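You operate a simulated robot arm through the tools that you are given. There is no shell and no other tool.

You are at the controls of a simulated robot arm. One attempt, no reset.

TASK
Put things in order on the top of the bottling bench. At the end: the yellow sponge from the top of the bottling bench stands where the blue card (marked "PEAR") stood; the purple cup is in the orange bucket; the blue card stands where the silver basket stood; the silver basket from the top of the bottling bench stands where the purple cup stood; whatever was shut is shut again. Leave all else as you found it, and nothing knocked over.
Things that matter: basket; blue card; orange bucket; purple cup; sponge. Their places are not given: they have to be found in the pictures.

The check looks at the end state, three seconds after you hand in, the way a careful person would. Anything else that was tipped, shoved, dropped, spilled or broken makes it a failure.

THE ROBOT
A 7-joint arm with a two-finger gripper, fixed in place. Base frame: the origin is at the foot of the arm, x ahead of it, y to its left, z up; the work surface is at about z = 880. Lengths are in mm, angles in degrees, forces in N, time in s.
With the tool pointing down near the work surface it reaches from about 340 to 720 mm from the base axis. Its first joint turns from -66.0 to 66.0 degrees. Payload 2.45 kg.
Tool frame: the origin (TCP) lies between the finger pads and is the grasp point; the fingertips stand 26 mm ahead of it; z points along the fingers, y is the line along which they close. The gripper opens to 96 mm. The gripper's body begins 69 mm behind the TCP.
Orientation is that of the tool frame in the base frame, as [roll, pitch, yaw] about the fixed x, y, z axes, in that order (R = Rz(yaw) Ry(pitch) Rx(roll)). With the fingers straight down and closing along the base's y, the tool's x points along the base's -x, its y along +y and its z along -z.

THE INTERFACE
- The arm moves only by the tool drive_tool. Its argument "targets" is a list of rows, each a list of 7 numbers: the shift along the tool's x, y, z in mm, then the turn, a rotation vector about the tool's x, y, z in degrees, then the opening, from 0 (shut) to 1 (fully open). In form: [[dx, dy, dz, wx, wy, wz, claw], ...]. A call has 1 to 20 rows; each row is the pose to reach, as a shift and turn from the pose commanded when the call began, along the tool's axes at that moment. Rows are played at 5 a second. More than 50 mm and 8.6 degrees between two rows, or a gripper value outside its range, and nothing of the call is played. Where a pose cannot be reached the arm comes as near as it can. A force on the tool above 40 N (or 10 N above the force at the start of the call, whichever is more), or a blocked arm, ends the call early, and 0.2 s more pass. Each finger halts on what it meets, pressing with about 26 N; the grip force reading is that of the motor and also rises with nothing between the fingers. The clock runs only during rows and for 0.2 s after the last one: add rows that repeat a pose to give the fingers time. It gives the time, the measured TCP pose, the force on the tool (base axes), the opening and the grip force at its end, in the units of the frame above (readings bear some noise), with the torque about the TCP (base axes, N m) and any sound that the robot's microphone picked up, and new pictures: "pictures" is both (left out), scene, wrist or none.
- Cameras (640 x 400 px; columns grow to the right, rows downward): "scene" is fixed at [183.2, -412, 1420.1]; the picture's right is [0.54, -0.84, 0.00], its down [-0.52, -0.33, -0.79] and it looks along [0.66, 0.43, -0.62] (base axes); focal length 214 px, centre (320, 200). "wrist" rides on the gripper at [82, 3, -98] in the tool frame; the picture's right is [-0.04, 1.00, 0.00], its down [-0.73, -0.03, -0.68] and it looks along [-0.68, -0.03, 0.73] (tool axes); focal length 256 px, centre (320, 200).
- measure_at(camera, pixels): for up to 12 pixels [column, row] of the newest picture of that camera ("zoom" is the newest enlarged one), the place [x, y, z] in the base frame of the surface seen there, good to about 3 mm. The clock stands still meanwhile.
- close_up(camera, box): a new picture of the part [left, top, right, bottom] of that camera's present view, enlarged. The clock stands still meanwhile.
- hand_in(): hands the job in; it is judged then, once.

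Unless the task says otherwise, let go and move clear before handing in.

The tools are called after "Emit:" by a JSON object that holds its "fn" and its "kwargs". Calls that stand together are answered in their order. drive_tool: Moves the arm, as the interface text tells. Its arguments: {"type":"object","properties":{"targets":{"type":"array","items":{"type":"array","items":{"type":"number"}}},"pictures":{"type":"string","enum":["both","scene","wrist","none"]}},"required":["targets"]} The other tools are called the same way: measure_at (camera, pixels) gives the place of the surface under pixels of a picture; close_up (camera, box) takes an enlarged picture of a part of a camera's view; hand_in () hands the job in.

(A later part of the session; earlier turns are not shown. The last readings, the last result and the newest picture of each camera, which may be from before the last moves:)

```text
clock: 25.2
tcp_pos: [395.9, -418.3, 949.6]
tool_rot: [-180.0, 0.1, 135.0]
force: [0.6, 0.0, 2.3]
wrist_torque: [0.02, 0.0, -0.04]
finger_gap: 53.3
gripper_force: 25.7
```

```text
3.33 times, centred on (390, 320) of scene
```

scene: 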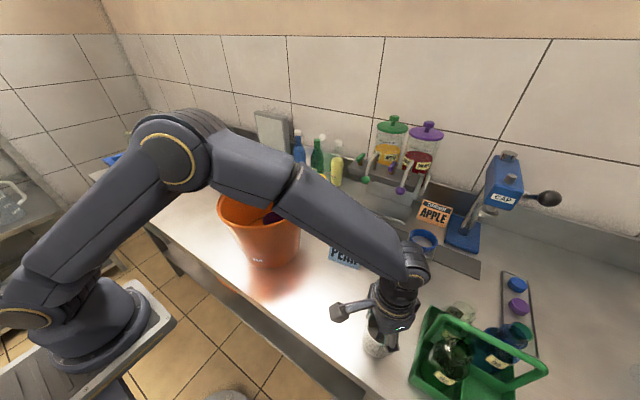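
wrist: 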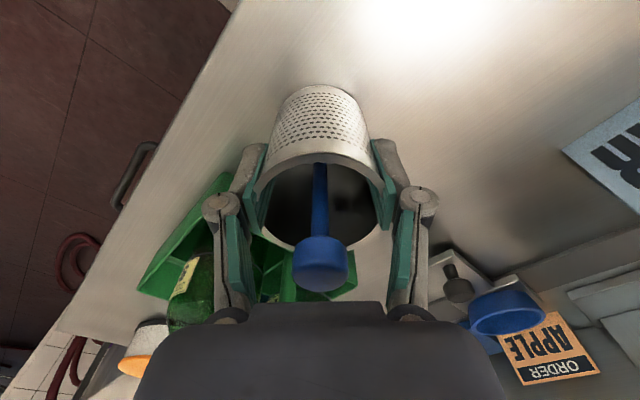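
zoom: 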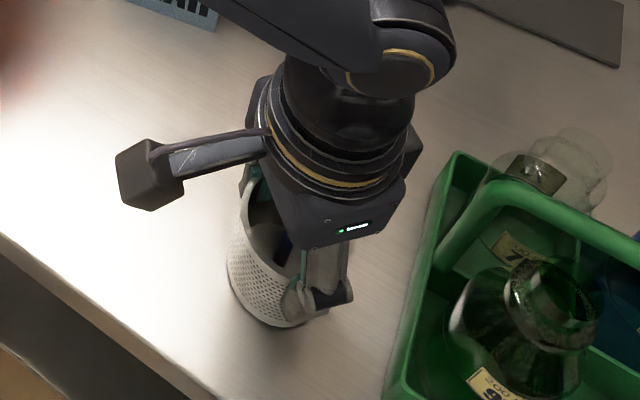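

The pads press into the basket wall symmetrically with 25.7 N. I'll lift slowly and check the hold.

Emit:
{"fn": "drive_tool", "kwargs": {"targets": [[0, 0, -6, 0, 0, 0, 0.45], [0, 0, -15, 0, 0, 0, 0.45], [0, 0, -30, 0, 0, 0, 0.45], [0, 0, -30, 0, 0, 0, 0.45]], "pictures": "both"}}

```text
clock: 26.2
tcp_pos: [395.0, -418.1, 979.8]
tool_rot: [180.0, 0.0, 134.9]
force: [-0.1, 0.0, -1.4]
wrist_torque: [-0.02, -0.01, 0.01]
finger_gap: 53.3
gripper_force: 26.1
```

scene: 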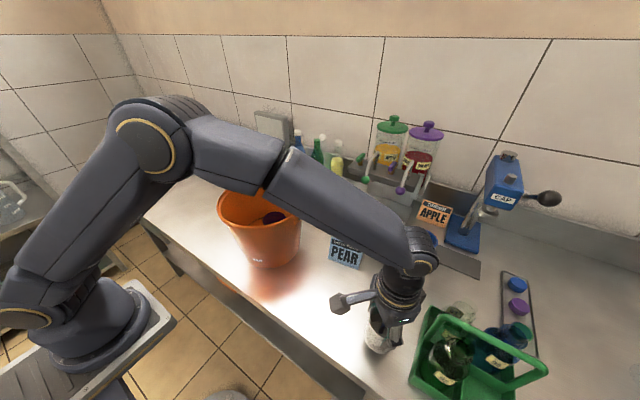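
wrist: 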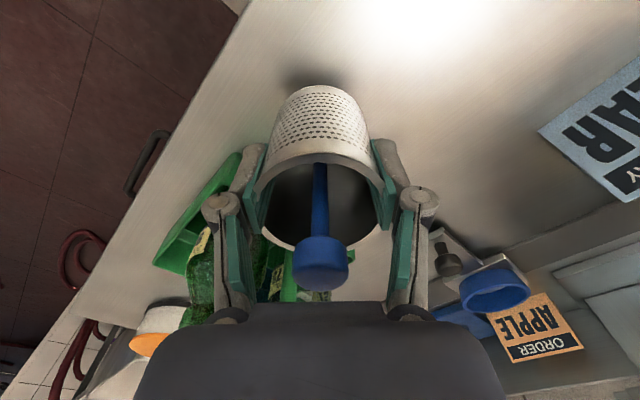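

The basket and its tool are held. I'll raise to about z 1183 and carry it left over the bucket, turning back to yaw 180 on the way.

Emit:
{"fn": "drive_tool", "kwargs": {"targets": [[0, 0, -45, 0, 0, 0, 0.45], [0, 0, -90, 0, 0, 0, 0.45], [7.1, 7.1, -133, 0, 0, 0, 0.45], [17.7, 24.7, -172, 0, 0, 0, 0.45], [35.4, 49.5, -200, 0, 0, 0, 0.45], [63.6, 84.8, -203, 0, 0, -7.5, 0.45], [91.9, 120.2, -203, 0, 0, -15, 0.45], [120.2, 155.5, -203, 0, 0, -22.5, 0.45], [148.5, 190.9, -203, 0, 0, -30, 0.45], [176.8, 226.2, -203, 0, 0, -37.5, 0.45], [205, 261.6, -203, 0, 0, -45, 0.45], [233.3, 296.9, -203, 0, 0, -45, 0.45], [261.6, 332.3, -203, 0, 0, -45, 0.45], [261.6, 332.3, -203, 0, 0, -45, 0.45]], "pictures": "both"}}

```text
clock: 29.2
tcp_pos: [445.9, 5.5, 1180.2]
tool_rot: [-180.0, 0.0, 180.0]
force: [0.1, 0.8, -0.4]
wrist_torque: [0.01, 0.0, -0.01]
finger_gap: 53.1
gripper_force: 26.1
```

scene: 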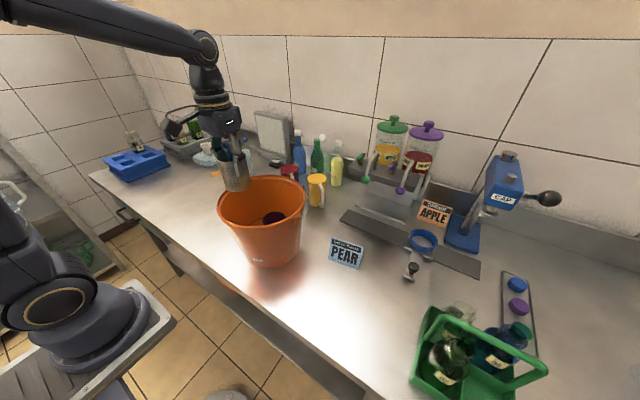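
wrist: 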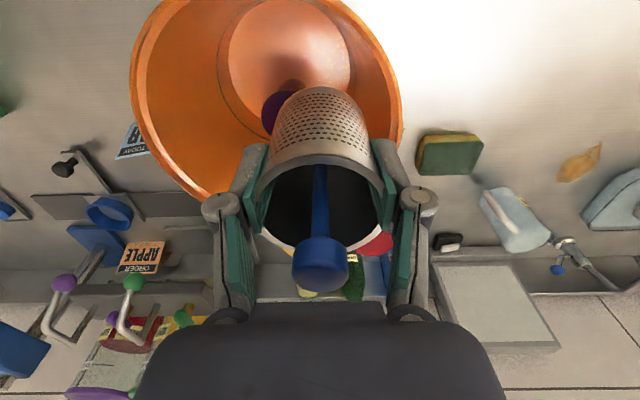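

The basket is secure at (446,5.5,1180). I'll continue left past the bucket and descend to about z 1016 above the cup's old spot.

Emit:
{"fn": "drive_tool", "kwargs": {"targets": [[-10, 45, 0, 0, 0, 0, 0.45], [-20, 90, 0, 0, 0, 0, 0.45], [-30, 135, 0, 0, 0, 0, 0.45], [-40, 178, 10, 0, 0, 0, 0.45], [-50, 218, 30, 0, 0, 0, 0.45], [-60, 258, 50, 0, 0, 0, 0.45], [-70, 298, 70, 0, 0, 0, 0.45], [-80, 336, 90, 0, 0, 0, 0.45], [-88, 370, 115, 0, 0, 0, 0.45], [-95, 400, 140, 0, 0, 0, 0.45], [-95, 413.5, 165, 0, 0, 0, 0.45], [-95, 413.5, 165, 0, 0, 0, 0.45]], "pictures": "both"}}

```text
clock: 31.8
tcp_pos: [541.2, 413.9, 1018.7]
tool_rot: [179.9, 0.0, 179.9]
force: [0.3, 0.0, 0.6]
wrist_torque: [0.01, 0.03, 0.01]
finger_gap: 53.2
gripper_force: 26.0
```

scene: 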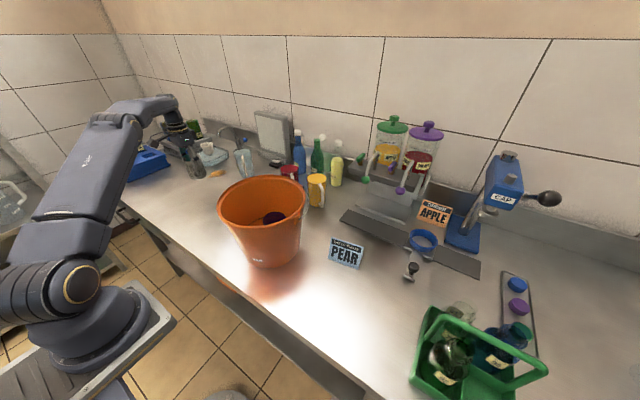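
wrist: 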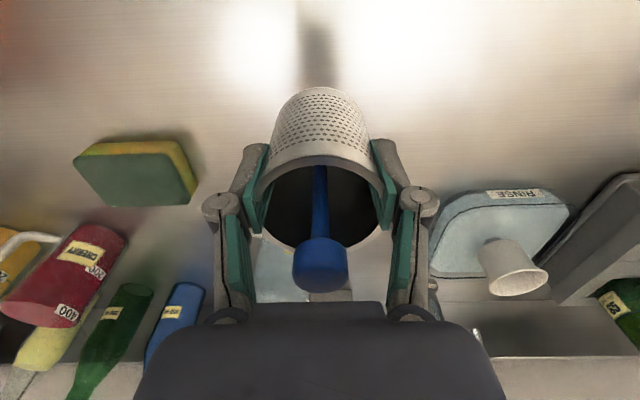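

The pose is (541.2,413.9,1018.7), so I need about +4 mm in y. I'll correct that and lower to just above contact.

Emit:
{"fn": "drive_tool", "kwargs": {"targets": [[0, 4, 10, 0, 0, 0, 0.45], [0, 4, 30, 0, 0, 0, 0.45], [0, 4, 50, 0, 0, 0, 0.45], [0, 4, 62, 0, 0, 0, 0.45], [0, 4, 66, 0, 0, 0, 0.45], [0, 4, 66, 0, 0, 0, 0.45]], "pictures": "both"}}

```text
clock: 33.2
tcp_pos: [541.8, 419.6, 951.9]
tool_rot: [180.0, 0.0, -180.0]
force: [0.7, 0.2, -0.4]
wrist_torque: [-0.02, 0.03, -0.01]
finger_gap: 52.9
gripper_force: 26.1
```

scene: 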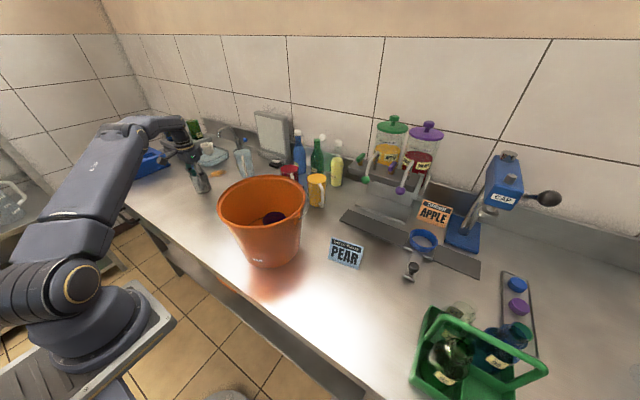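
wrist: 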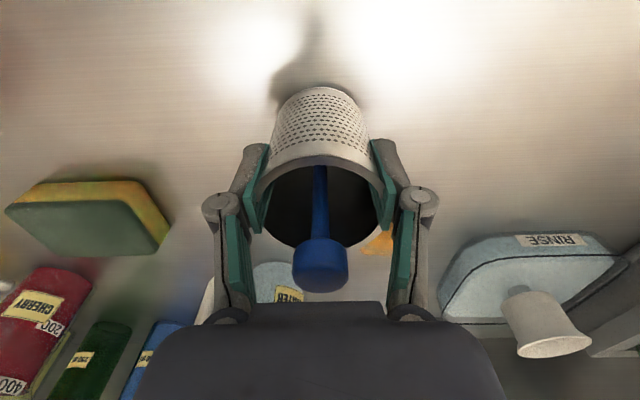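

The basket is about 3 mm above the bench at (541.8,419.6). I'll lower gently until contact shows.

Emit:
{"fn": "drive_tool", "kwargs": {"targets": [[0, 0, 1.5, 0, 0, 0, 0.45], [0, 0, 3, 0, 0, 0, 0.45], [0, 0, 3, 0, 0, 0, 0.45]], "pictures": "none"}}

```text
clock: 34.0
tcp_pos: [542.5, 419.7, 948.2]
tool_rot: [180.0, 0.0, 180.0]
force: [-0.4, -1.4, 8.0]
wrist_torque: [-0.14, -0.08, -0.01]
finger_gap: 53.3
gripper_force: 25.8
```

Contact of 8 N shows the basket is standing on the bench. I'll release it.

Emit:
{"fn": "drive_tool", "kwargs": {"targets": [[0, 0, -0.5, 0, 0, 0, 0.58], [0, 0, -0.5, 0, 0, 0, 0.7], [0, 0, -0.5, 0, 0, 0, 0.85], [0, 0, -0.5, 0, 0, 0, 1], [0, 0, -0.5, 0, 0, 0, 1]], "pictures": "both"}}

```text
clock: 35.2
tcp_pos: [543.2, 420.3, 949.9]
tool_rot: [179.9, 0.0, 179.9]
force: [0.1, 0.4, 0.4]
wrist_torque: [0.02, -0.03, -0.01]
finger_gap: 96.1
gripper_force: 0.0
```

scene: 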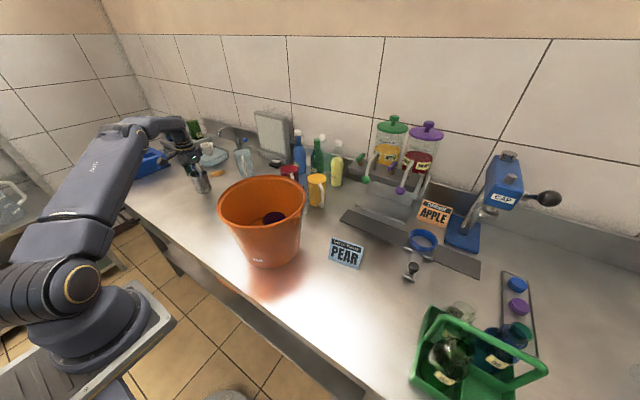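
wrist: 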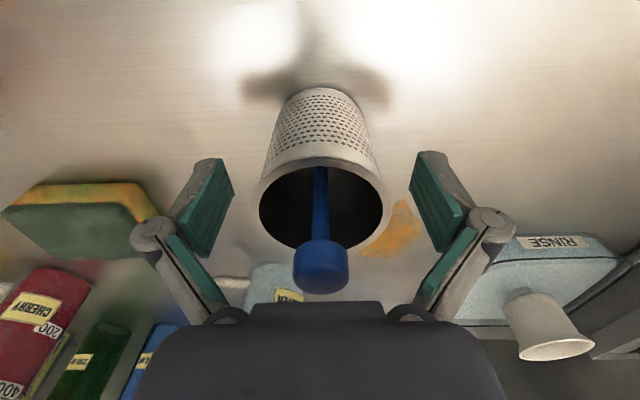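

The basket stands upright and clear between the open fingers. I'll rise straight above the knob, then move back across at height toward the card.

Emit:
{"fn": "drive_tool", "kwargs": {"targets": [[0, 0, -30, 0, 0, 0, 1], [0, 0, -60, 0, 0, 0, 1], [0, 0, -92, 0, 0, 0, 1], [20, -20, -125, 0, 0, 0, 1], [40, -40, -160, 0, 0, 0, 1], [50, -75, -190, 0, 0, 0, 1], [56, -120, -205, 0, 0, 0, 1], [62, -165, -205, 0, 0, 0, 1], [68, -210, -205, 0, 0, 0, 1], [74, -255, -205, 0, 0, 0, 1], [80, -300, -205, 0, 0, 0, 1], [86, -345, -205, 0, 0, 0, 1], [92, -390, -205, 0, 0, 0, 1], [98, -435, -205, 0, 0, 0, 1], [104, -480, -205, 0, 0, 0, 1], [110, -525, -205, 0, 0, 0, 1], [113, -570, -205, 0, 0, 0, 1], [113, -615, -205, 0, 0, 0, 1], [113, -660, -205, 0, 0, 0, 1], [113, -660, -205, 0, 0, 0, 1]], "pictures": "both"}}

```text
clock: 39.4
tcp_pos: [430.0, -237.5, 1155.0]
tool_rot: [180.0, -0.1, 180.0]
force: [-0.2, 0.2, -0.3]
wrist_torque: [0.0, 0.01, 0.04]
finger_gap: 96.2
gripper_force: 0.0
```

scene: 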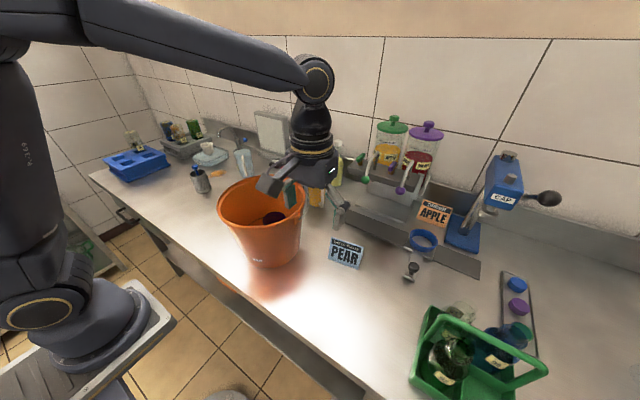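
wrist: 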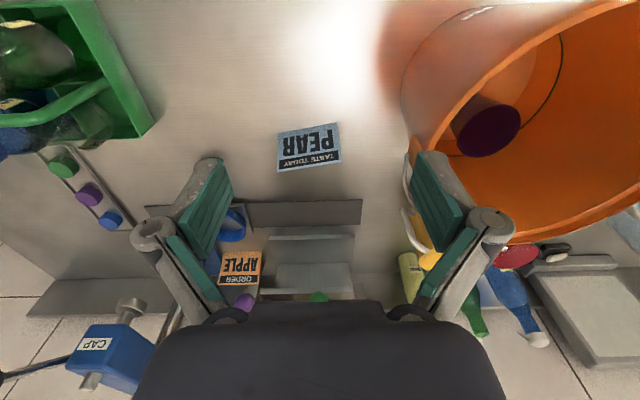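

The card shows at wrist (310,147). I'll zoom in on it, check that the basket is standing well on the left, and measure both.

Emit:
{"fn": "close_up", "kwargs": {"camera": "scene", "box": [150, 130, 300, 250]}}

Emit:
{"fn": "close_up", "kwargs": {"camera": "wrist", "box": [240, 100, 380, 200]}}

Emit:
{"fn": "measure_at", "kwargs": {"camera": "wrist", "pixels": [[278, 134], [336, 124], [341, 162], [280, 169], [308, 130], [310, 148], [310, 165], [277, 140], [341, 150], [295, 171], [310, 172], [325, 170]]}}

```text
3.33 times, centred on (225, 190) of scene
```

zoom: 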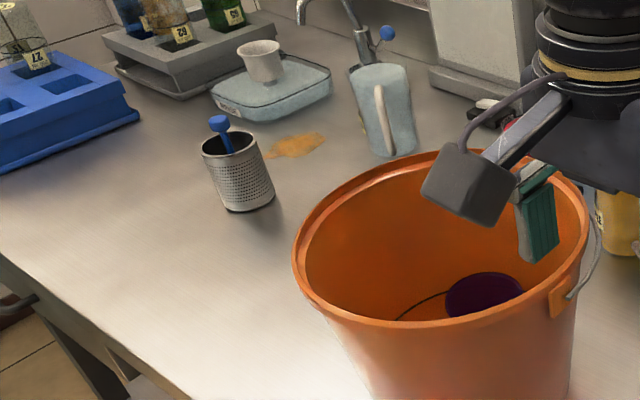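

```text
4.00 times, centred on (310, 150) of wrist
```

zoom: 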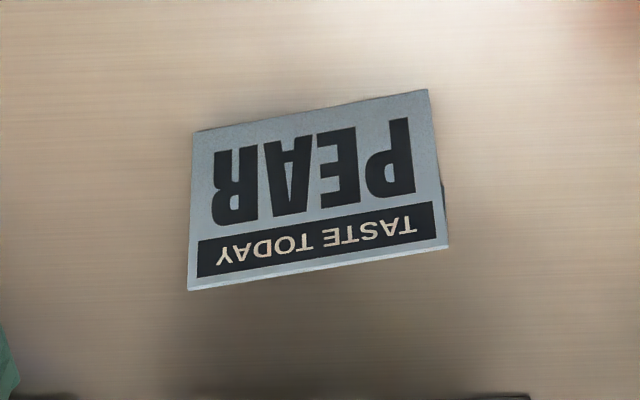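

```text
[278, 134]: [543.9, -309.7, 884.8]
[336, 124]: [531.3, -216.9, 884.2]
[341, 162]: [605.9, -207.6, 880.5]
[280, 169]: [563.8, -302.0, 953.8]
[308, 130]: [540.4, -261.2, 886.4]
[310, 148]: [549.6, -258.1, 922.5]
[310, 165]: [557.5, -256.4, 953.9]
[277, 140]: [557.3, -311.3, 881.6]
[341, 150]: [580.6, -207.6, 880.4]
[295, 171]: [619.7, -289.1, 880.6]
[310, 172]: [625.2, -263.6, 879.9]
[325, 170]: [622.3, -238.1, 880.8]
```

The basket stands upright on the left with its blue tool still inside, seen at zoom (238,170). The card's front face runs along its bottom edge from (544,-310) to (531,-217), leaning back to about z 953. I'll measure nearby obstacles before moving above it.

Emit:
{"fn": "measure_at", "kwargs": {"camera": "scene", "pixels": [[392, 122], [427, 127], [365, 180], [400, 190], [435, 205], [424, 238], [413, 268], [375, 220], [360, 215], [505, 170], [545, 198], [380, 160]]}}

Emit:
{"fn": "close_up", "kwargs": {"camera": "scene", "box": [300, 210, 400, 290]}}

```text
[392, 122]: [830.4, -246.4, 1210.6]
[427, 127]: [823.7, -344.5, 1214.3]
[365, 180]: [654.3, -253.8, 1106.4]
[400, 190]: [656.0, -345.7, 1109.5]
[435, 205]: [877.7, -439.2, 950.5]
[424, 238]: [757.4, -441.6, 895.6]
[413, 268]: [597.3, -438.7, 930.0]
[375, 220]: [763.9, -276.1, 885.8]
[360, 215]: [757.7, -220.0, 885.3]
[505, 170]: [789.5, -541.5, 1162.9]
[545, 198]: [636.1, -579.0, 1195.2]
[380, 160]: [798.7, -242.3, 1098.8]
```

```text
5.00 times, centred on (350, 250) of scene
```

zoom: 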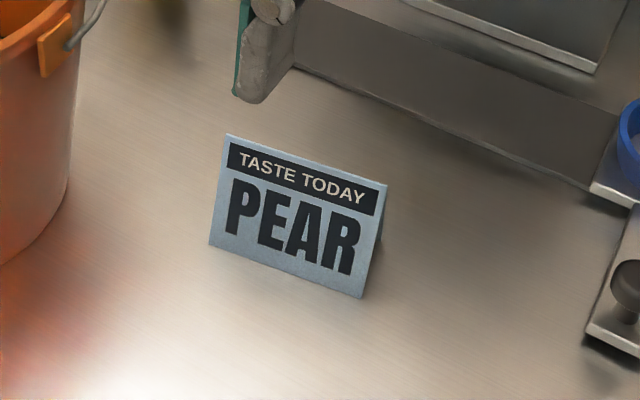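

The dispenser lever balls stick out to x≈654 at z≈1106, so I must keep the hand at x≤560 near the card. I'll turn to yaw≈98 so the fingers close across the tent card, narrow the opening, and come above the ridge at about (557,-260) to view it edge-on.

Emit:
{"fn": "drive_tool", "kwargs": {"targets": [[-10, -2, 8, 0, 0, 8, 0.9], [-22, -4, 16, 0, 0, 16, 0.8], [-34, -6, 25, 0, 0, 24, 0.7], [-46, -8, 34, 0, 0, 32, 0.65], [-58, -10, 43, 0, 0, 40, 0.65], [-72, -13, 53, 0, 0, 48, 0.65], [-86, -16, 64, 0, 0, 56, 0.65], [-100, -18, 75, 0, 0, 64, 0.65], [-113, -20, 85, 0, 0, 72, 0.65], [-122, -22, 92, 0, 0, 78, 0.65], [-127, -23, 95, 0, 0, 82, 0.65], [-127, -23, 95, 0, 0, 82, 0.65]], "pictures": "both"}}

```text
clock: 42.0
tcp_pos: [555.9, -262.5, 1058.9]
tool_rot: [-179.9, -0.1, 97.8]
force: [0.8, 0.1, -0.2]
wrist_torque: [0.0, 0.04, 0.0]
finger_gap: 62.3
gripper_force: 0.1
```

scene: 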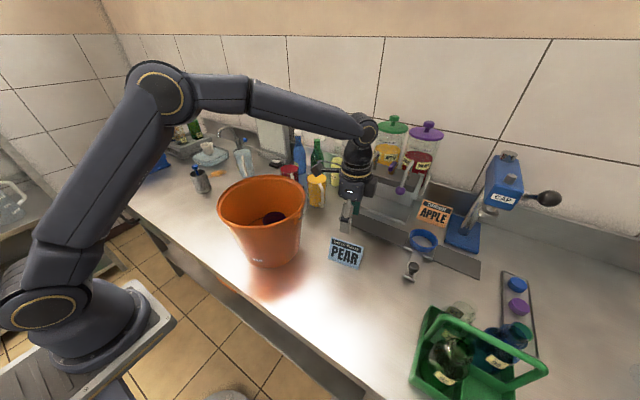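
wrist: 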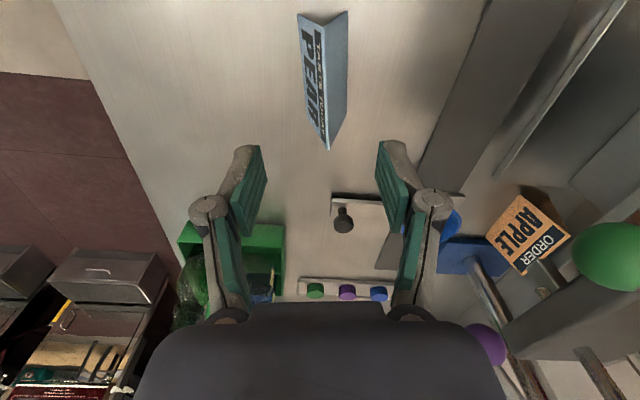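

The tent card appears at wrist (325,80), with a front and a back panel meeting at a ridge. I'll zoom in and measure the ridge and base.

Emit:
{"fn": "close_up", "kwargs": {"camera": "wrist", "box": [260, 0, 390, 160]}}

Emit:
{"fn": "measure_at", "kwargs": {"camera": "wrist", "pixels": [[299, 16], [319, 26], [346, 13], [347, 100], [328, 148], [302, 70], [322, 80], [324, 100], [340, 60], [310, 80], [326, 128], [332, 80]]}}

```text
2.50 times, centred on (325, 80) of wrist
```

zoom: 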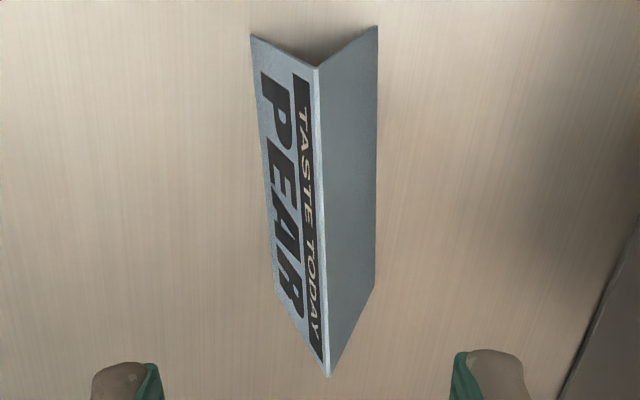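

```text
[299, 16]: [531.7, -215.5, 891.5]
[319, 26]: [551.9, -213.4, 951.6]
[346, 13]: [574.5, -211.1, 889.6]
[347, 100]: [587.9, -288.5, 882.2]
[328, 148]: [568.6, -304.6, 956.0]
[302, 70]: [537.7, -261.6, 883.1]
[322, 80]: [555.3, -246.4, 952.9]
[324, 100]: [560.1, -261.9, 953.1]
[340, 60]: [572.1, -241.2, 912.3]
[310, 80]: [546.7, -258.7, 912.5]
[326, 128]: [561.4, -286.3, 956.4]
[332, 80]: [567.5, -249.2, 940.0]
```

The ridge runs from (552,-213,952) to (569,-305,956), so the footprint centre is about (560,-260). I'll centre on it and descend to TCP z≈930, with the fingers straddling the tent.

Emit:
{"fn": "drive_tool", "kwargs": {"targets": [[2.5, 3.6, 20, 0, 0, 0, 0.65], [2.5, 3.6, 50, 0, 0, 0, 0.65], [2.5, 3.6, 80, 0, 0, 0, 0.65], [2.5, 3.6, 105, 0, 0, 0, 0.65], [2.5, 3.6, 105, 0, 0, 0, 0.65]], "pictures": "both"}}

```text
clock: 43.2
tcp_pos: [559.7, -260.0, 953.3]
tool_rot: [180.0, -0.1, 98.0]
force: [-0.1, -0.3, -0.5]
wrist_torque: [-0.03, 0.01, -0.01]
finger_gap: 62.1
gripper_force: 0.0
```

scene: 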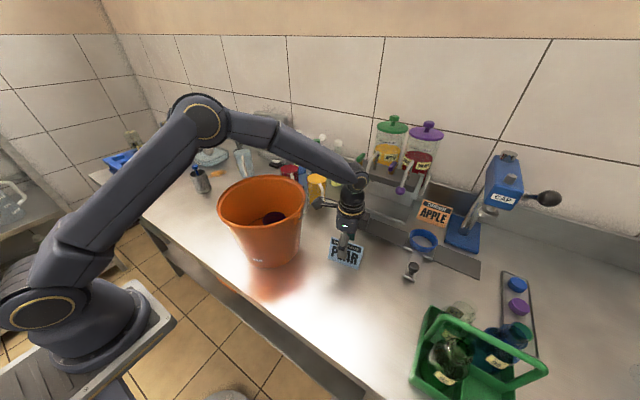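
wrist: 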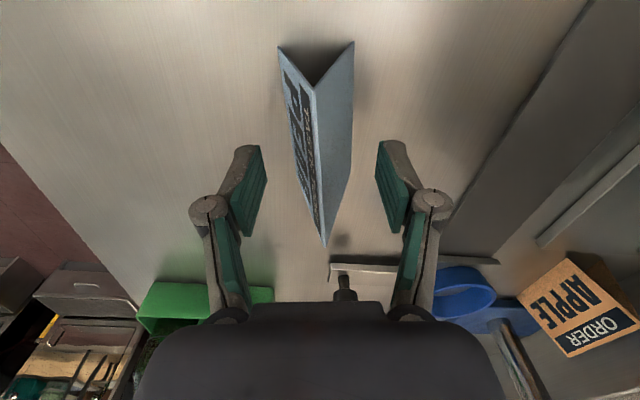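

The ridge is centred between the pads and aligned at about column 320. I'll descend another 24 mm and close gently.

Emit:
{"fn": "drive_tool", "kwargs": {"targets": [[0, 0, 12, 0, 0, 0, 0.65], [0, 0, 24, 0, 0, 0, 0.65], [0, 0, 24, 0, 0, 0, 0.5], [0, 0, 24, 0, 0, 0, 0.35], [0, 0, 24, 0, 0, 0, 0.2], [0, 0, 24, 0, 0, 0, 0.1], [0, 0, 24, 0, 0, 0, 0.1], [0, 0, 24, 0, 0, 0, 0.1]], "pictures": "both"}}

```text
clock: 45.0
tcp_pos: [559.4, -260.7, 928.6]
tool_rot: [180.0, 0.1, 98.0]
force: [0.3, 0.6, 0.9]
wrist_torque: [0.04, 0.02, 0.01]
finger_gap: 29.8
gripper_force: 26.0
```

scene: 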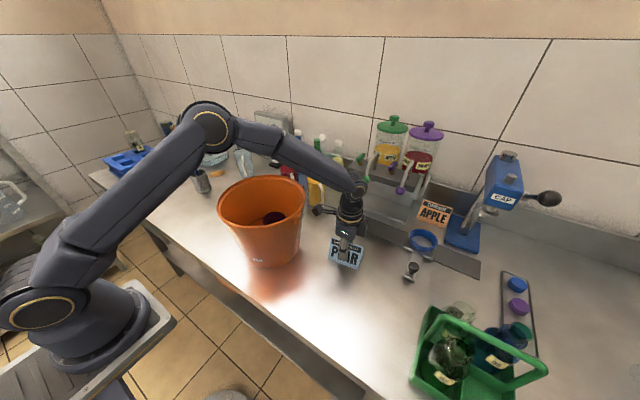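
wrist: 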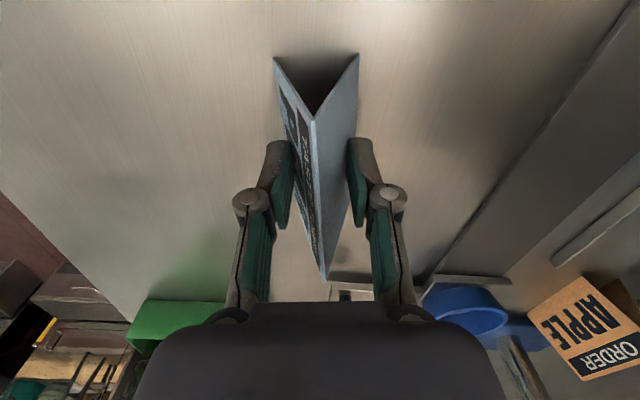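

The card is gripped with a 29.8 mm gap and 26 N. I'll lift slowly and check for slipping.

Emit:
{"fn": "drive_tool", "kwargs": {"targets": [[0, 0, -4, 0, 0, 0, 0.1], [0, 0, -10, 0, 0, 0, 0.1], [0, 0, -20, 0, 0, 0, 0.1], [0, 0, -35, 0, 0, 0, 0.1], [0, 0, -35, 0, 0, 0, 0.1]], "pictures": "both"}}

```text
clock: 46.2
tcp_pos: [558.8, -260.5, 964.9]
tool_rot: [-180.0, 0.0, 97.8]
force: [-0.1, -0.1, -0.5]
wrist_torque: [-0.03, 0.03, 0.0]
finger_gap: 29.6
gripper_force: 26.0
```

scene: 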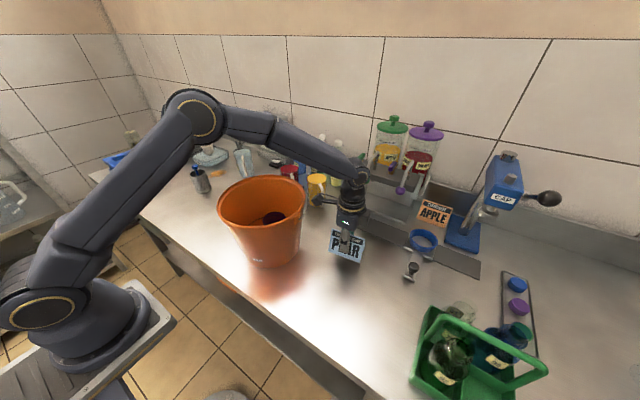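
wrist: 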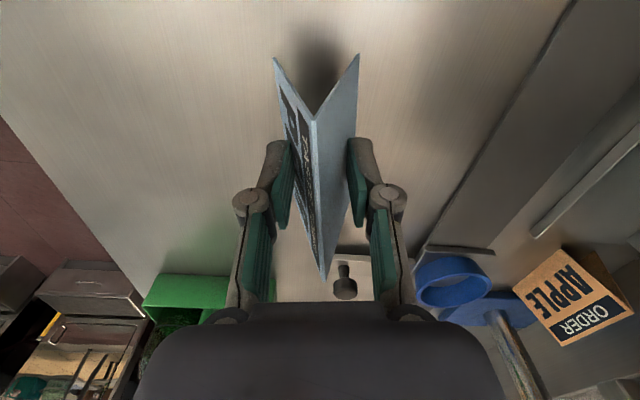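

The card is held steady. I'll raise it a bit and carry it diagonally to the basket's old spot at (398.5,-418), keeping its facing.

Emit:
{"fn": "drive_tool", "kwargs": {"targets": [[0, 0, -22, 0, 0, 0, 0.1], [0, 0, -45, 0, 0, 0, 0.1], [-22.4, -30.1, -45, 0, 0, 0, 0.1], [-44.8, -60.2, -45, 0, 0, 0, 0.1], [-67.2, -90.3, -45, 0, 0, 0, 0.1], [-89.5, -120.3, -45, 0, 0, 0, 0.1], [-111.9, -150.4, -45, 0, 0, 0, 0.1], [-134.3, -180.5, -45, 0, 0, 0, 0.1], [-134.3, -180.5, -45, 0, 0, 0, 0.1]], "pictures": "both"}}

```text
clock: 48.2
tcp_pos: [396.6, -417.5, 1007.6]
tool_rot: [-179.9, 0.0, 98.0]
force: [0.7, 0.1, 0.0]
wrist_torque: [-0.01, 0.0, 0.0]
finger_gap: 29.5
gripper_force: 25.7
```

scene: 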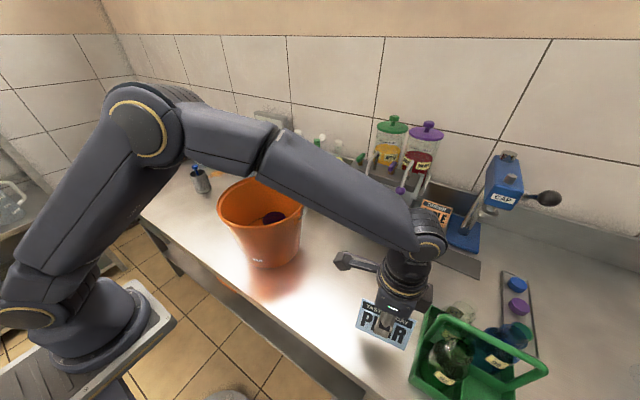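
wrist: 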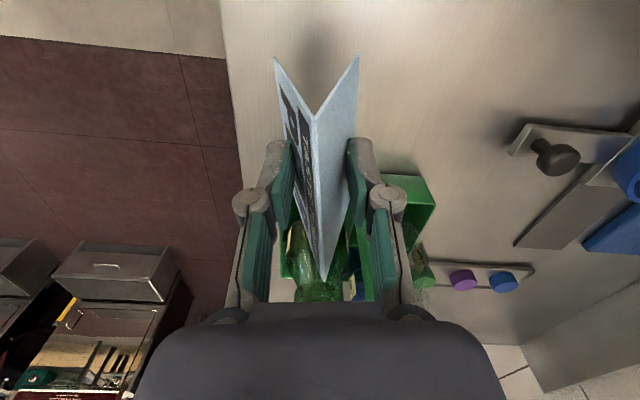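

The card is over the spot at (396.6,-417.5). I'll nudge +1.5 mm in x and lower to just above the bench.

Emit:
{"fn": "drive_tool", "kwargs": {"targets": [[0, 1.5, 20, 0, 0, 0, 0.1], [0, 1.5, 45, 0, 0, 0, 0.1], [0, 1.5, 65, 0, 0, 0, 0.1], [0, 1.5, 74, 0, 0, 0, 0.1], [0, 1.5, 74, 0, 0, 0, 0.1]], "pictures": "both"}}

```text
clock: 49.4
tcp_pos: [399.9, -418.8, 934.7]
tool_rot: [180.0, 0.1, 97.8]
force: [-0.3, -0.5, -0.3]
wrist_torque: [0.0, -0.02, 0.0]
finger_gap: 29.2
gripper_force: 25.6
```

scene: 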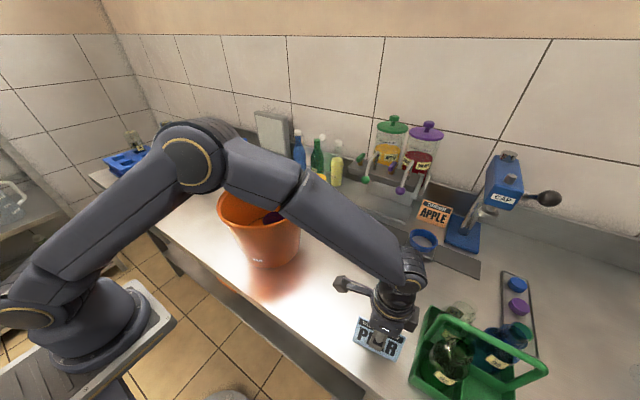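
wrist: 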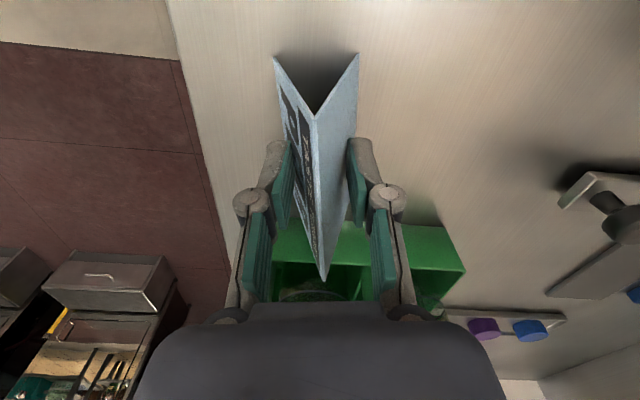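

About 5 mm remain to the bench. I'll lower step by step and watch the force.

Emit:
{"fn": "drive_tool", "kwargs": {"targets": [[0, 0, 2, 0, 0, 0, 0.1], [0, 0, 4, 0, 0, 0, 0.1], [0, 0, 4, 0, 0, 0, 0.1]], "pictures": "none"}}

```text
clock: 50.2
tcp_pos: [400.3, -418.2, 932.0]
tool_rot: [-180.0, 0.1, 98.1]
force: [0.6, 0.3, -0.8]
wrist_torque: [0.01, -0.01, -0.01]
finger_gap: 29.2
gripper_force: 26.0
```

No contact yet, so I'll lower a little further.

Emit:
{"fn": "drive_tool", "kwargs": {"targets": [[0, 0, 1.5, 0, 0, 0, 0.1], [0, 0, 1.5, 0, 0, 0, 0.1]], "pictures": "none"}}

```text
clock: 50.8
tcp_pos: [400.6, -418.7, 930.0]
tool_rot: [180.0, 0.0, 97.9]
force: [0.1, -0.4, 3.6]
wrist_torque: [0.09, -0.02, -0.01]
finger_gap: 29.2
gripper_force: 26.0
```

A 3.6 N contact shows the card touching. I'll seat it another 0.5 mm and open slowly and symmetrically.

Emit:
{"fn": "drive_tool", "kwargs": {"targets": [[0, 0, 0.5, 0, 0, 0, 0.1], [0, 0, 0.5, 0, 0, 0, 0.32], [0, 0, 0.5, 0, 0, 0, 0.4], [0, 0, 0.5, 0, 0, 0, 0.5], [0, 0, 0.5, 0, 0, 0, 0.65], [0, 0, 0.5, 0, 0, 0, 0.65]], "pictures": "both"}}

```text
clock: 52.2
tcp_pos: [400.2, -417.4, 929.9]
tool_rot: [180.0, 0.0, 98.0]
force: [-0.1, -0.5, -0.4]
wrist_torque: [-0.02, -0.02, 0.0]
finger_gap: 62.3
gripper_force: 0.2
```

scene: 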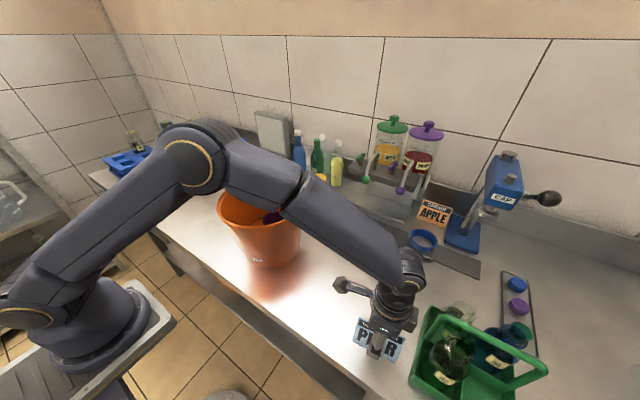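
wrist: 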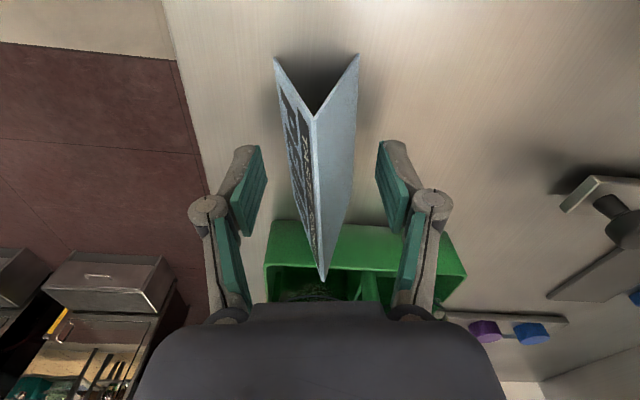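

The card stands freely between the opened fingers. I'll rise straight up and check it.

Emit:
{"fn": "drive_tool", "kwargs": {"targets": [[0, 0, -15, 0, 0, 0, 0.65], [0, 0, -45, 0, 0, 0, 0.65], [0, 0, -90, 0, 0, 0, 0.7], [0, 0, -135, 0, 0, 0, 0.8], [0, 0, -180, 0, 0, 0, 0.9], [0, 0, -222, 0, 0, 0, 0.9], [0, 0, -222, 0, 0, 0, 0.9]], "pictures": "both"}}

```text
clock: 53.8
tcp_pos: [398.5, -415.7, 1153.0]
tool_rot: [179.9, -0.1, 97.9]
force: [0.7, -0.1, 0.3]
wrist_torque: [-0.02, 0.0, -0.03]
finger_gap: 86.5
gripper_force: 0.1
```

scene: 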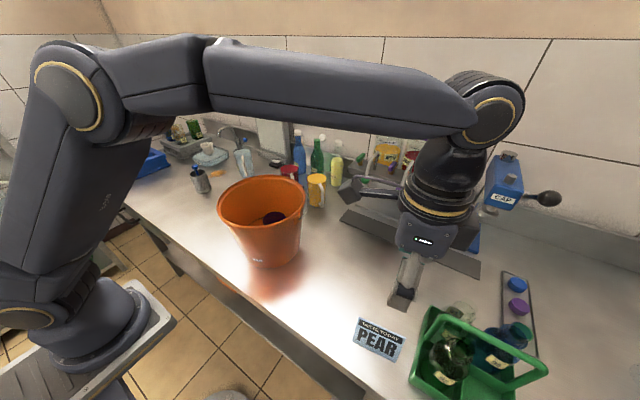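
wrist: 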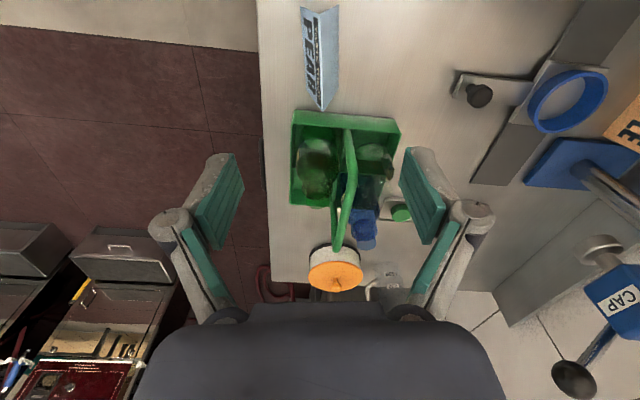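

The card stands at its new spot, seen at scene (378,340). Before going for the sponge I'll measure the card's new place and the objects around the sponge.

Emit:
{"fn": "measure_at", "kwargs": {"camera": "scene", "pixels": [[290, 170], [283, 175], [317, 178], [310, 195], [299, 160], [301, 182], [316, 160], [245, 165], [240, 155], [275, 163], [265, 150], [253, 172]]}}

Emit:
{"fn": "measure_at", "kwargs": {"camera": "wrist", "pixels": [[301, 8], [316, 14], [336, 8], [322, 108], [337, 80], [306, 80], [319, 60], [300, 112], [345, 116], [397, 120]]}}

Emit:
{"fn": "close_up", "kwargs": {"camera": "scene", "box": [330, 290, 450, 385]}}

```text
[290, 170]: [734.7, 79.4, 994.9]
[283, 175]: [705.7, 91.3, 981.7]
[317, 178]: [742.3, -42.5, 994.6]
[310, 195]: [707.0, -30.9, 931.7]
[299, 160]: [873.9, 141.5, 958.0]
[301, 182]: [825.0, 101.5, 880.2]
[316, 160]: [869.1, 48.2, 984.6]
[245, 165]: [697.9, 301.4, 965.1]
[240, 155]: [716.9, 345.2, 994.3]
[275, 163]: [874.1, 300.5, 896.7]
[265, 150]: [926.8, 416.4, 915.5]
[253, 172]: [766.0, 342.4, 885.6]
```

```text
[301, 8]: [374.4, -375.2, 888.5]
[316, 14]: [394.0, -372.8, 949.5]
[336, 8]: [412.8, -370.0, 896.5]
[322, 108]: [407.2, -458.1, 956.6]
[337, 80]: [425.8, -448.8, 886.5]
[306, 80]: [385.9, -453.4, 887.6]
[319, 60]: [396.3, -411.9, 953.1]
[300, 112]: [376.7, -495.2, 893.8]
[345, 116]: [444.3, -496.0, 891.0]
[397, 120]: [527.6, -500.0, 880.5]
```

```text
4.21 times, centred on (390, 338) of scene
```

zoom: 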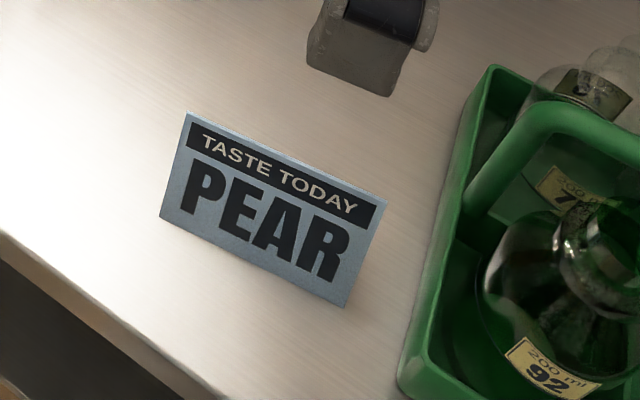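

The card now centres on about (400,-416), matching the basket's old place. I'll cross back over the bucket at z≈1152 toward the sponge, trimming the yaw to 90.

Emit:
{"fn": "drive_tool", "kwargs": {"targets": [[43.9, 11.1, 0, 0, 0, 0, 0.9], [87.7, 22.2, 0, 0, 0, 0, 0.9], [131.6, 33.4, 0, 0, 0, 0, 0.9], [175.5, 44.5, 0, 0, 0, 0, 0.9], [219.3, 55.6, 0, 0, 0, 0, 0.9], [263.2, 66.7, 0, 0, 0, 0, 0.9], [307.1, 77.8, 0, 0, 0, 0, 0.9], [350.9, 89, 0, 0, 0, 2, 0.9], [394.8, 100.1, 0, 0, 0, 4, 0.9], [438.7, 111.2, 0, 0, 0, 6, 0.9], [482.5, 122.3, 0, 0, 0, 7.9, 0.9], [526.4, 133.4, 0, 0, 0, 7.9, 0.9], [526.4, 133.4, 0, 0, 0, 7.9, 0.9]], "pictures": "both"}}

```text
clock: 56.6
tcp_pos: [460.6, 121.6, 1149.8]
tool_rot: [-180.0, -0.1, 89.9]
force: [-0.5, 0.5, 0.5]
wrist_torque: [0.0, 0.03, -0.01]
finger_gap: 86.6
gripper_force: 0.1
```

scene: 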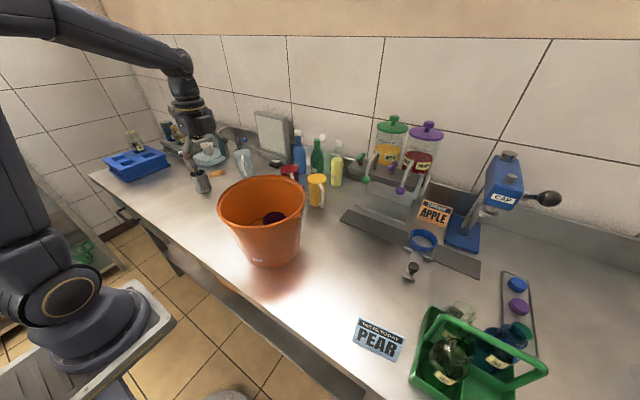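
wrist: 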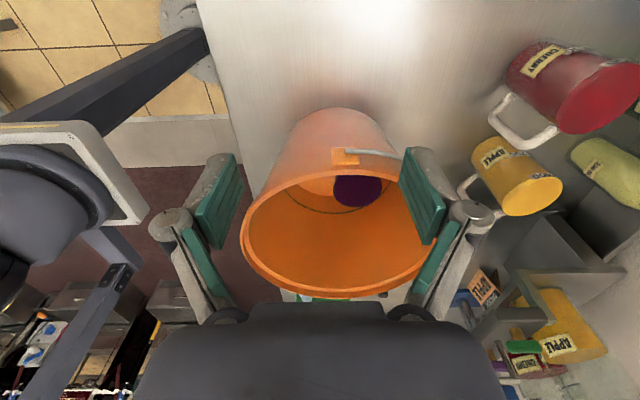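

Yaw 90 is reachable here. I'll move out to above the sponge at (618,222,1050).

Emit:
{"fn": "drive_tool", "kwargs": {"targets": [[20, 32, 20, 0, 0, 0, 0.9], [40, 64, 40, 0, 0, 0, 0.9], [60, 96, 60, 0, 0, 0, 0.9], [80, 128, 80, 0, 0, 0, 0.9], [100, 158, 100, 0, 0, 0, 0.9], [100, 158, 100, 0, 0, 0, 0.9]], "pictures": "both"}}

```text
clock: 58.0
tcp_pos: [619.0, 220.4, 1050.1]
tool_rot: [180.0, 0.0, 90.0]
force: [-0.6, -0.3, -0.6]
wrist_torque: [0.02, -0.03, -0.02]
finger_gap: 86.5
gripper_force: 0.1
```

scene: 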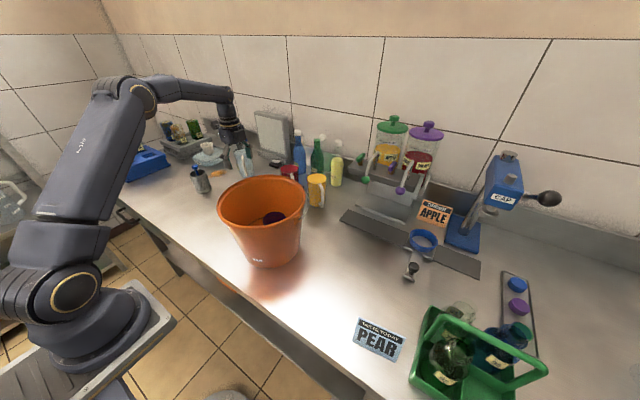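
wrist: 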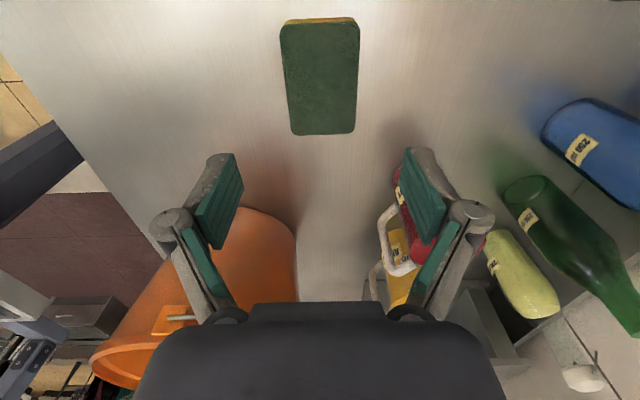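

The sponge is centred at about wrist (320,78). I'll measure its corners from here.

Emit:
{"fn": "measure_at", "kwargs": {"camera": "wrist", "pixels": [[283, 30], [357, 28], [282, 70], [359, 70], [292, 130], [355, 130], [290, 100], [357, 100], [300, 19], [345, 17], [320, 133], [320, 80]]}}

```text
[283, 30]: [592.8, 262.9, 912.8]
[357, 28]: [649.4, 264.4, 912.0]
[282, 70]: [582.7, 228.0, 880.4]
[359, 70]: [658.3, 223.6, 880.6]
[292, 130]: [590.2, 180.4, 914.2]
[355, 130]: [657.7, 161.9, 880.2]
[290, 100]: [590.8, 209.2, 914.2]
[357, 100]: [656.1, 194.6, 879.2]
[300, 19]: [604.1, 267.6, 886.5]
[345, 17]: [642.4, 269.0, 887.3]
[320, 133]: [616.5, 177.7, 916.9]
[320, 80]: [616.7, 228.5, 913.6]
```

The sponge spans x 590–649 and y 177–267, with its top at z 913.5, centred under the TCP. I'll descend to TCP z≈911 with the fingers on both long sides.

Emit:
{"fn": "drive_tool", "kwargs": {"targets": [[1.5, 0.5, 30, 0, 0, 0, 0.9], [1.5, 0.5, 65, 0, 0, 0, 0.9], [1.5, 0.5, 95, 0, 0, 0, 0.9], [1.5, 0.5, 115, 0, 0, 0, 0.9], [1.5, 0.5, 130, 0, 0, 0, 0.9], [1.5, 0.5, 138, 0, 0, 0, 0.9], [1.5, 0.5, 138, 0, 0, 0, 0.9]], "pictures": "both"}}

```text
clock: 59.6
tcp_pos: [618.4, 223.3, 913.5]
tool_rot: [179.9, 0.0, 90.0]
force: [-0.8, -0.4, 0.0]
wrist_torque: [-0.02, 0.02, 0.01]
finger_gap: 86.3
gripper_force: 0.0
```

scene: 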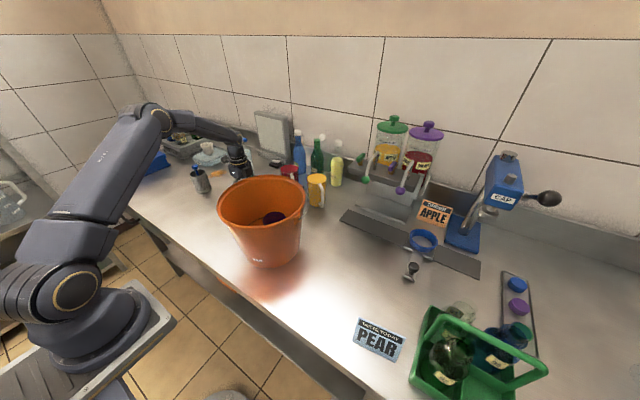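
wrist: 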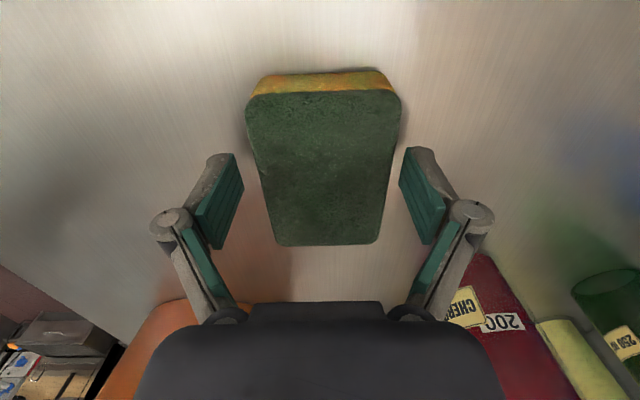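

The sponge sits between the pads, about 2 mm off-centre (edges at columns 261 and 388). I'll shift, lower 2 mm and close.

Emit:
{"fn": "drive_tool", "kwargs": {"targets": [[0, 2, 2, 0, 0, 0, 0.9], [0, 2, 2, 0, 0, 0, 0.75], [0, 2, 2, 0, 0, 0, 0.6], [0, 2, 2, 0, 0, 0, 0.45], [0, 2, 2, 0, 0, 0, 0.45], [0, 2, 2, 0, 0, 0, 0.45]], "pictures": "wrist"}}

```text
clock: 61.0
tcp_pos: [621.1, 223.3, 912.5]
tool_rot: [179.9, 0.1, 90.0]
force: [1.1, -0.3, 7.2]
wrist_torque: [-0.02, -0.07, -0.04]
finger_gap: 63.1
gripper_force: 25.7
```

wrist: 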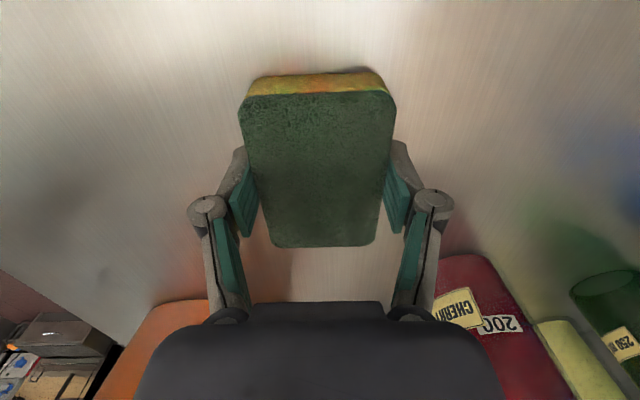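

The sponge is gripped with a 63 mm gap and 25.7 N. I'll lift it slowly.

Emit:
{"fn": "drive_tool", "kwargs": {"targets": [[0, 0, -5, 0, 0, 0, 0.45], [0, 0, -15, 0, 0, 0, 0.45], [0, 0, -35, 0, 0, 0, 0.45], [0, 0, -60, 0, 0, 0, 0.45], [0, 0, -60, 0, 0, 0, 0.45]], "pictures": "both"}}

```text
clock: 62.2
tcp_pos: [619.7, 222.2, 974.7]
tool_rot: [180.0, 0.0, 90.1]
force: [-0.1, -0.6, -0.4]
wrist_torque: [0.02, -0.01, 0.04]
finger_gap: 63.5
gripper_force: 26.4
```

scene: 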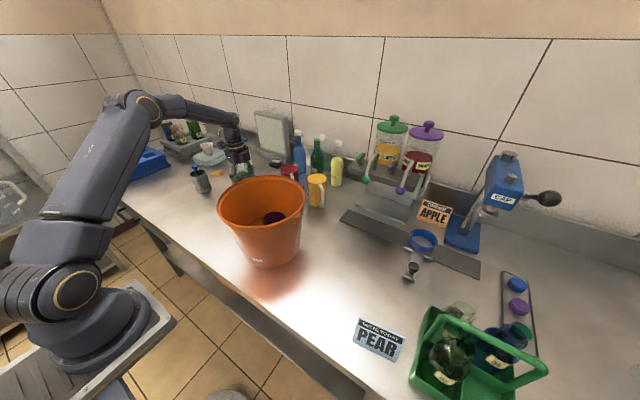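
wrist: 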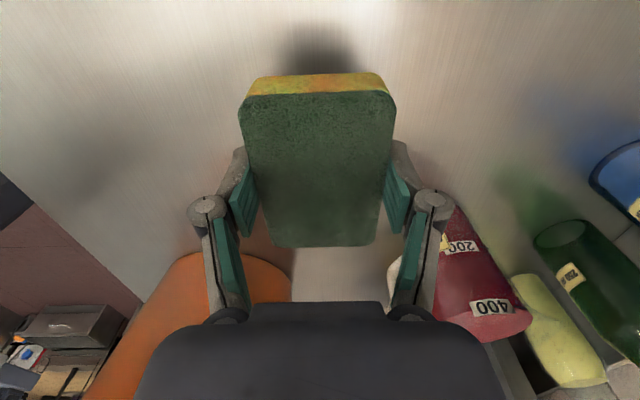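

The sponge is held. I'll lift it to about z 1153, draw it inward, and carry it over the bucket to the card's old spot.

Emit:
{"fn": "drive_tool", "kwargs": {"targets": [[0, -10, -40, 0, 0, 0, 0.45], [0, -25, -80, 0, 0, 0, 0.45], [-5, -45, -120, 0, 0, 0, 0.45], [-15, -70, -155, 0, 0, 0, 0.45], [-35, -95, -175, 0, 0, 0, 0.45], [-75, -115, -178, 0, 0, 0, 0.45], [-118, -125, -178, 0, 0, 0, 0.45], [-162, -130, -178, 0, 0, 0, 0.45], [-207, -130, -178, 0, 0, 0, 0.45], [-252, -130, -178, 0, 0, 0, 0.45], [-297, -130, -178, 0, 0, 0, 0.45], [-342, -130, -178, 0, 0, 0, 0.45], [-387, -125, -178, 0, 0, 0, 0.45], [-430, -115, -178, 0, 0, 0, 0.45], [-465, -100, -178, 0, 0, 0, 0.45], [-465, -100, -178, 0, 0, 0, 0.45]], "pictures": "both"}}

```text
clock: 65.6
tcp_pos: [522.4, -240.1, 1150.7]
tool_rot: [180.0, 0.0, 90.1]
force: [0.0, 0.1, 0.0]
wrist_torque: [0.0, -0.01, -0.03]
finger_gap: 63.2
gripper_force: 25.9
```

scene: 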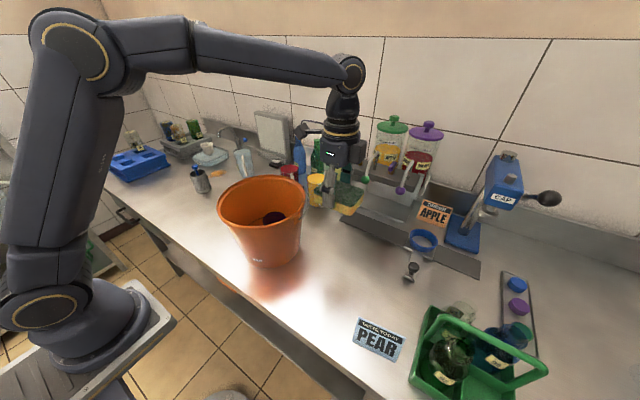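
wrist: 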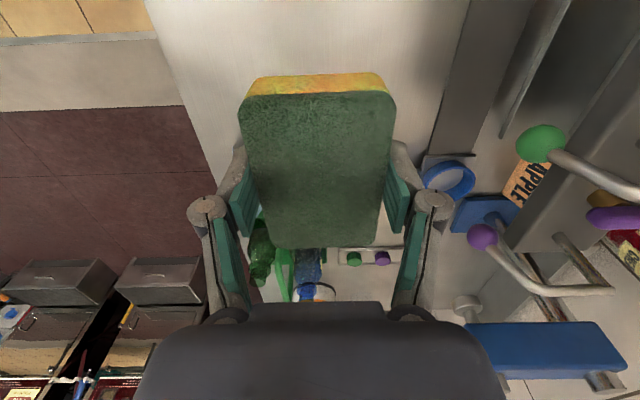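

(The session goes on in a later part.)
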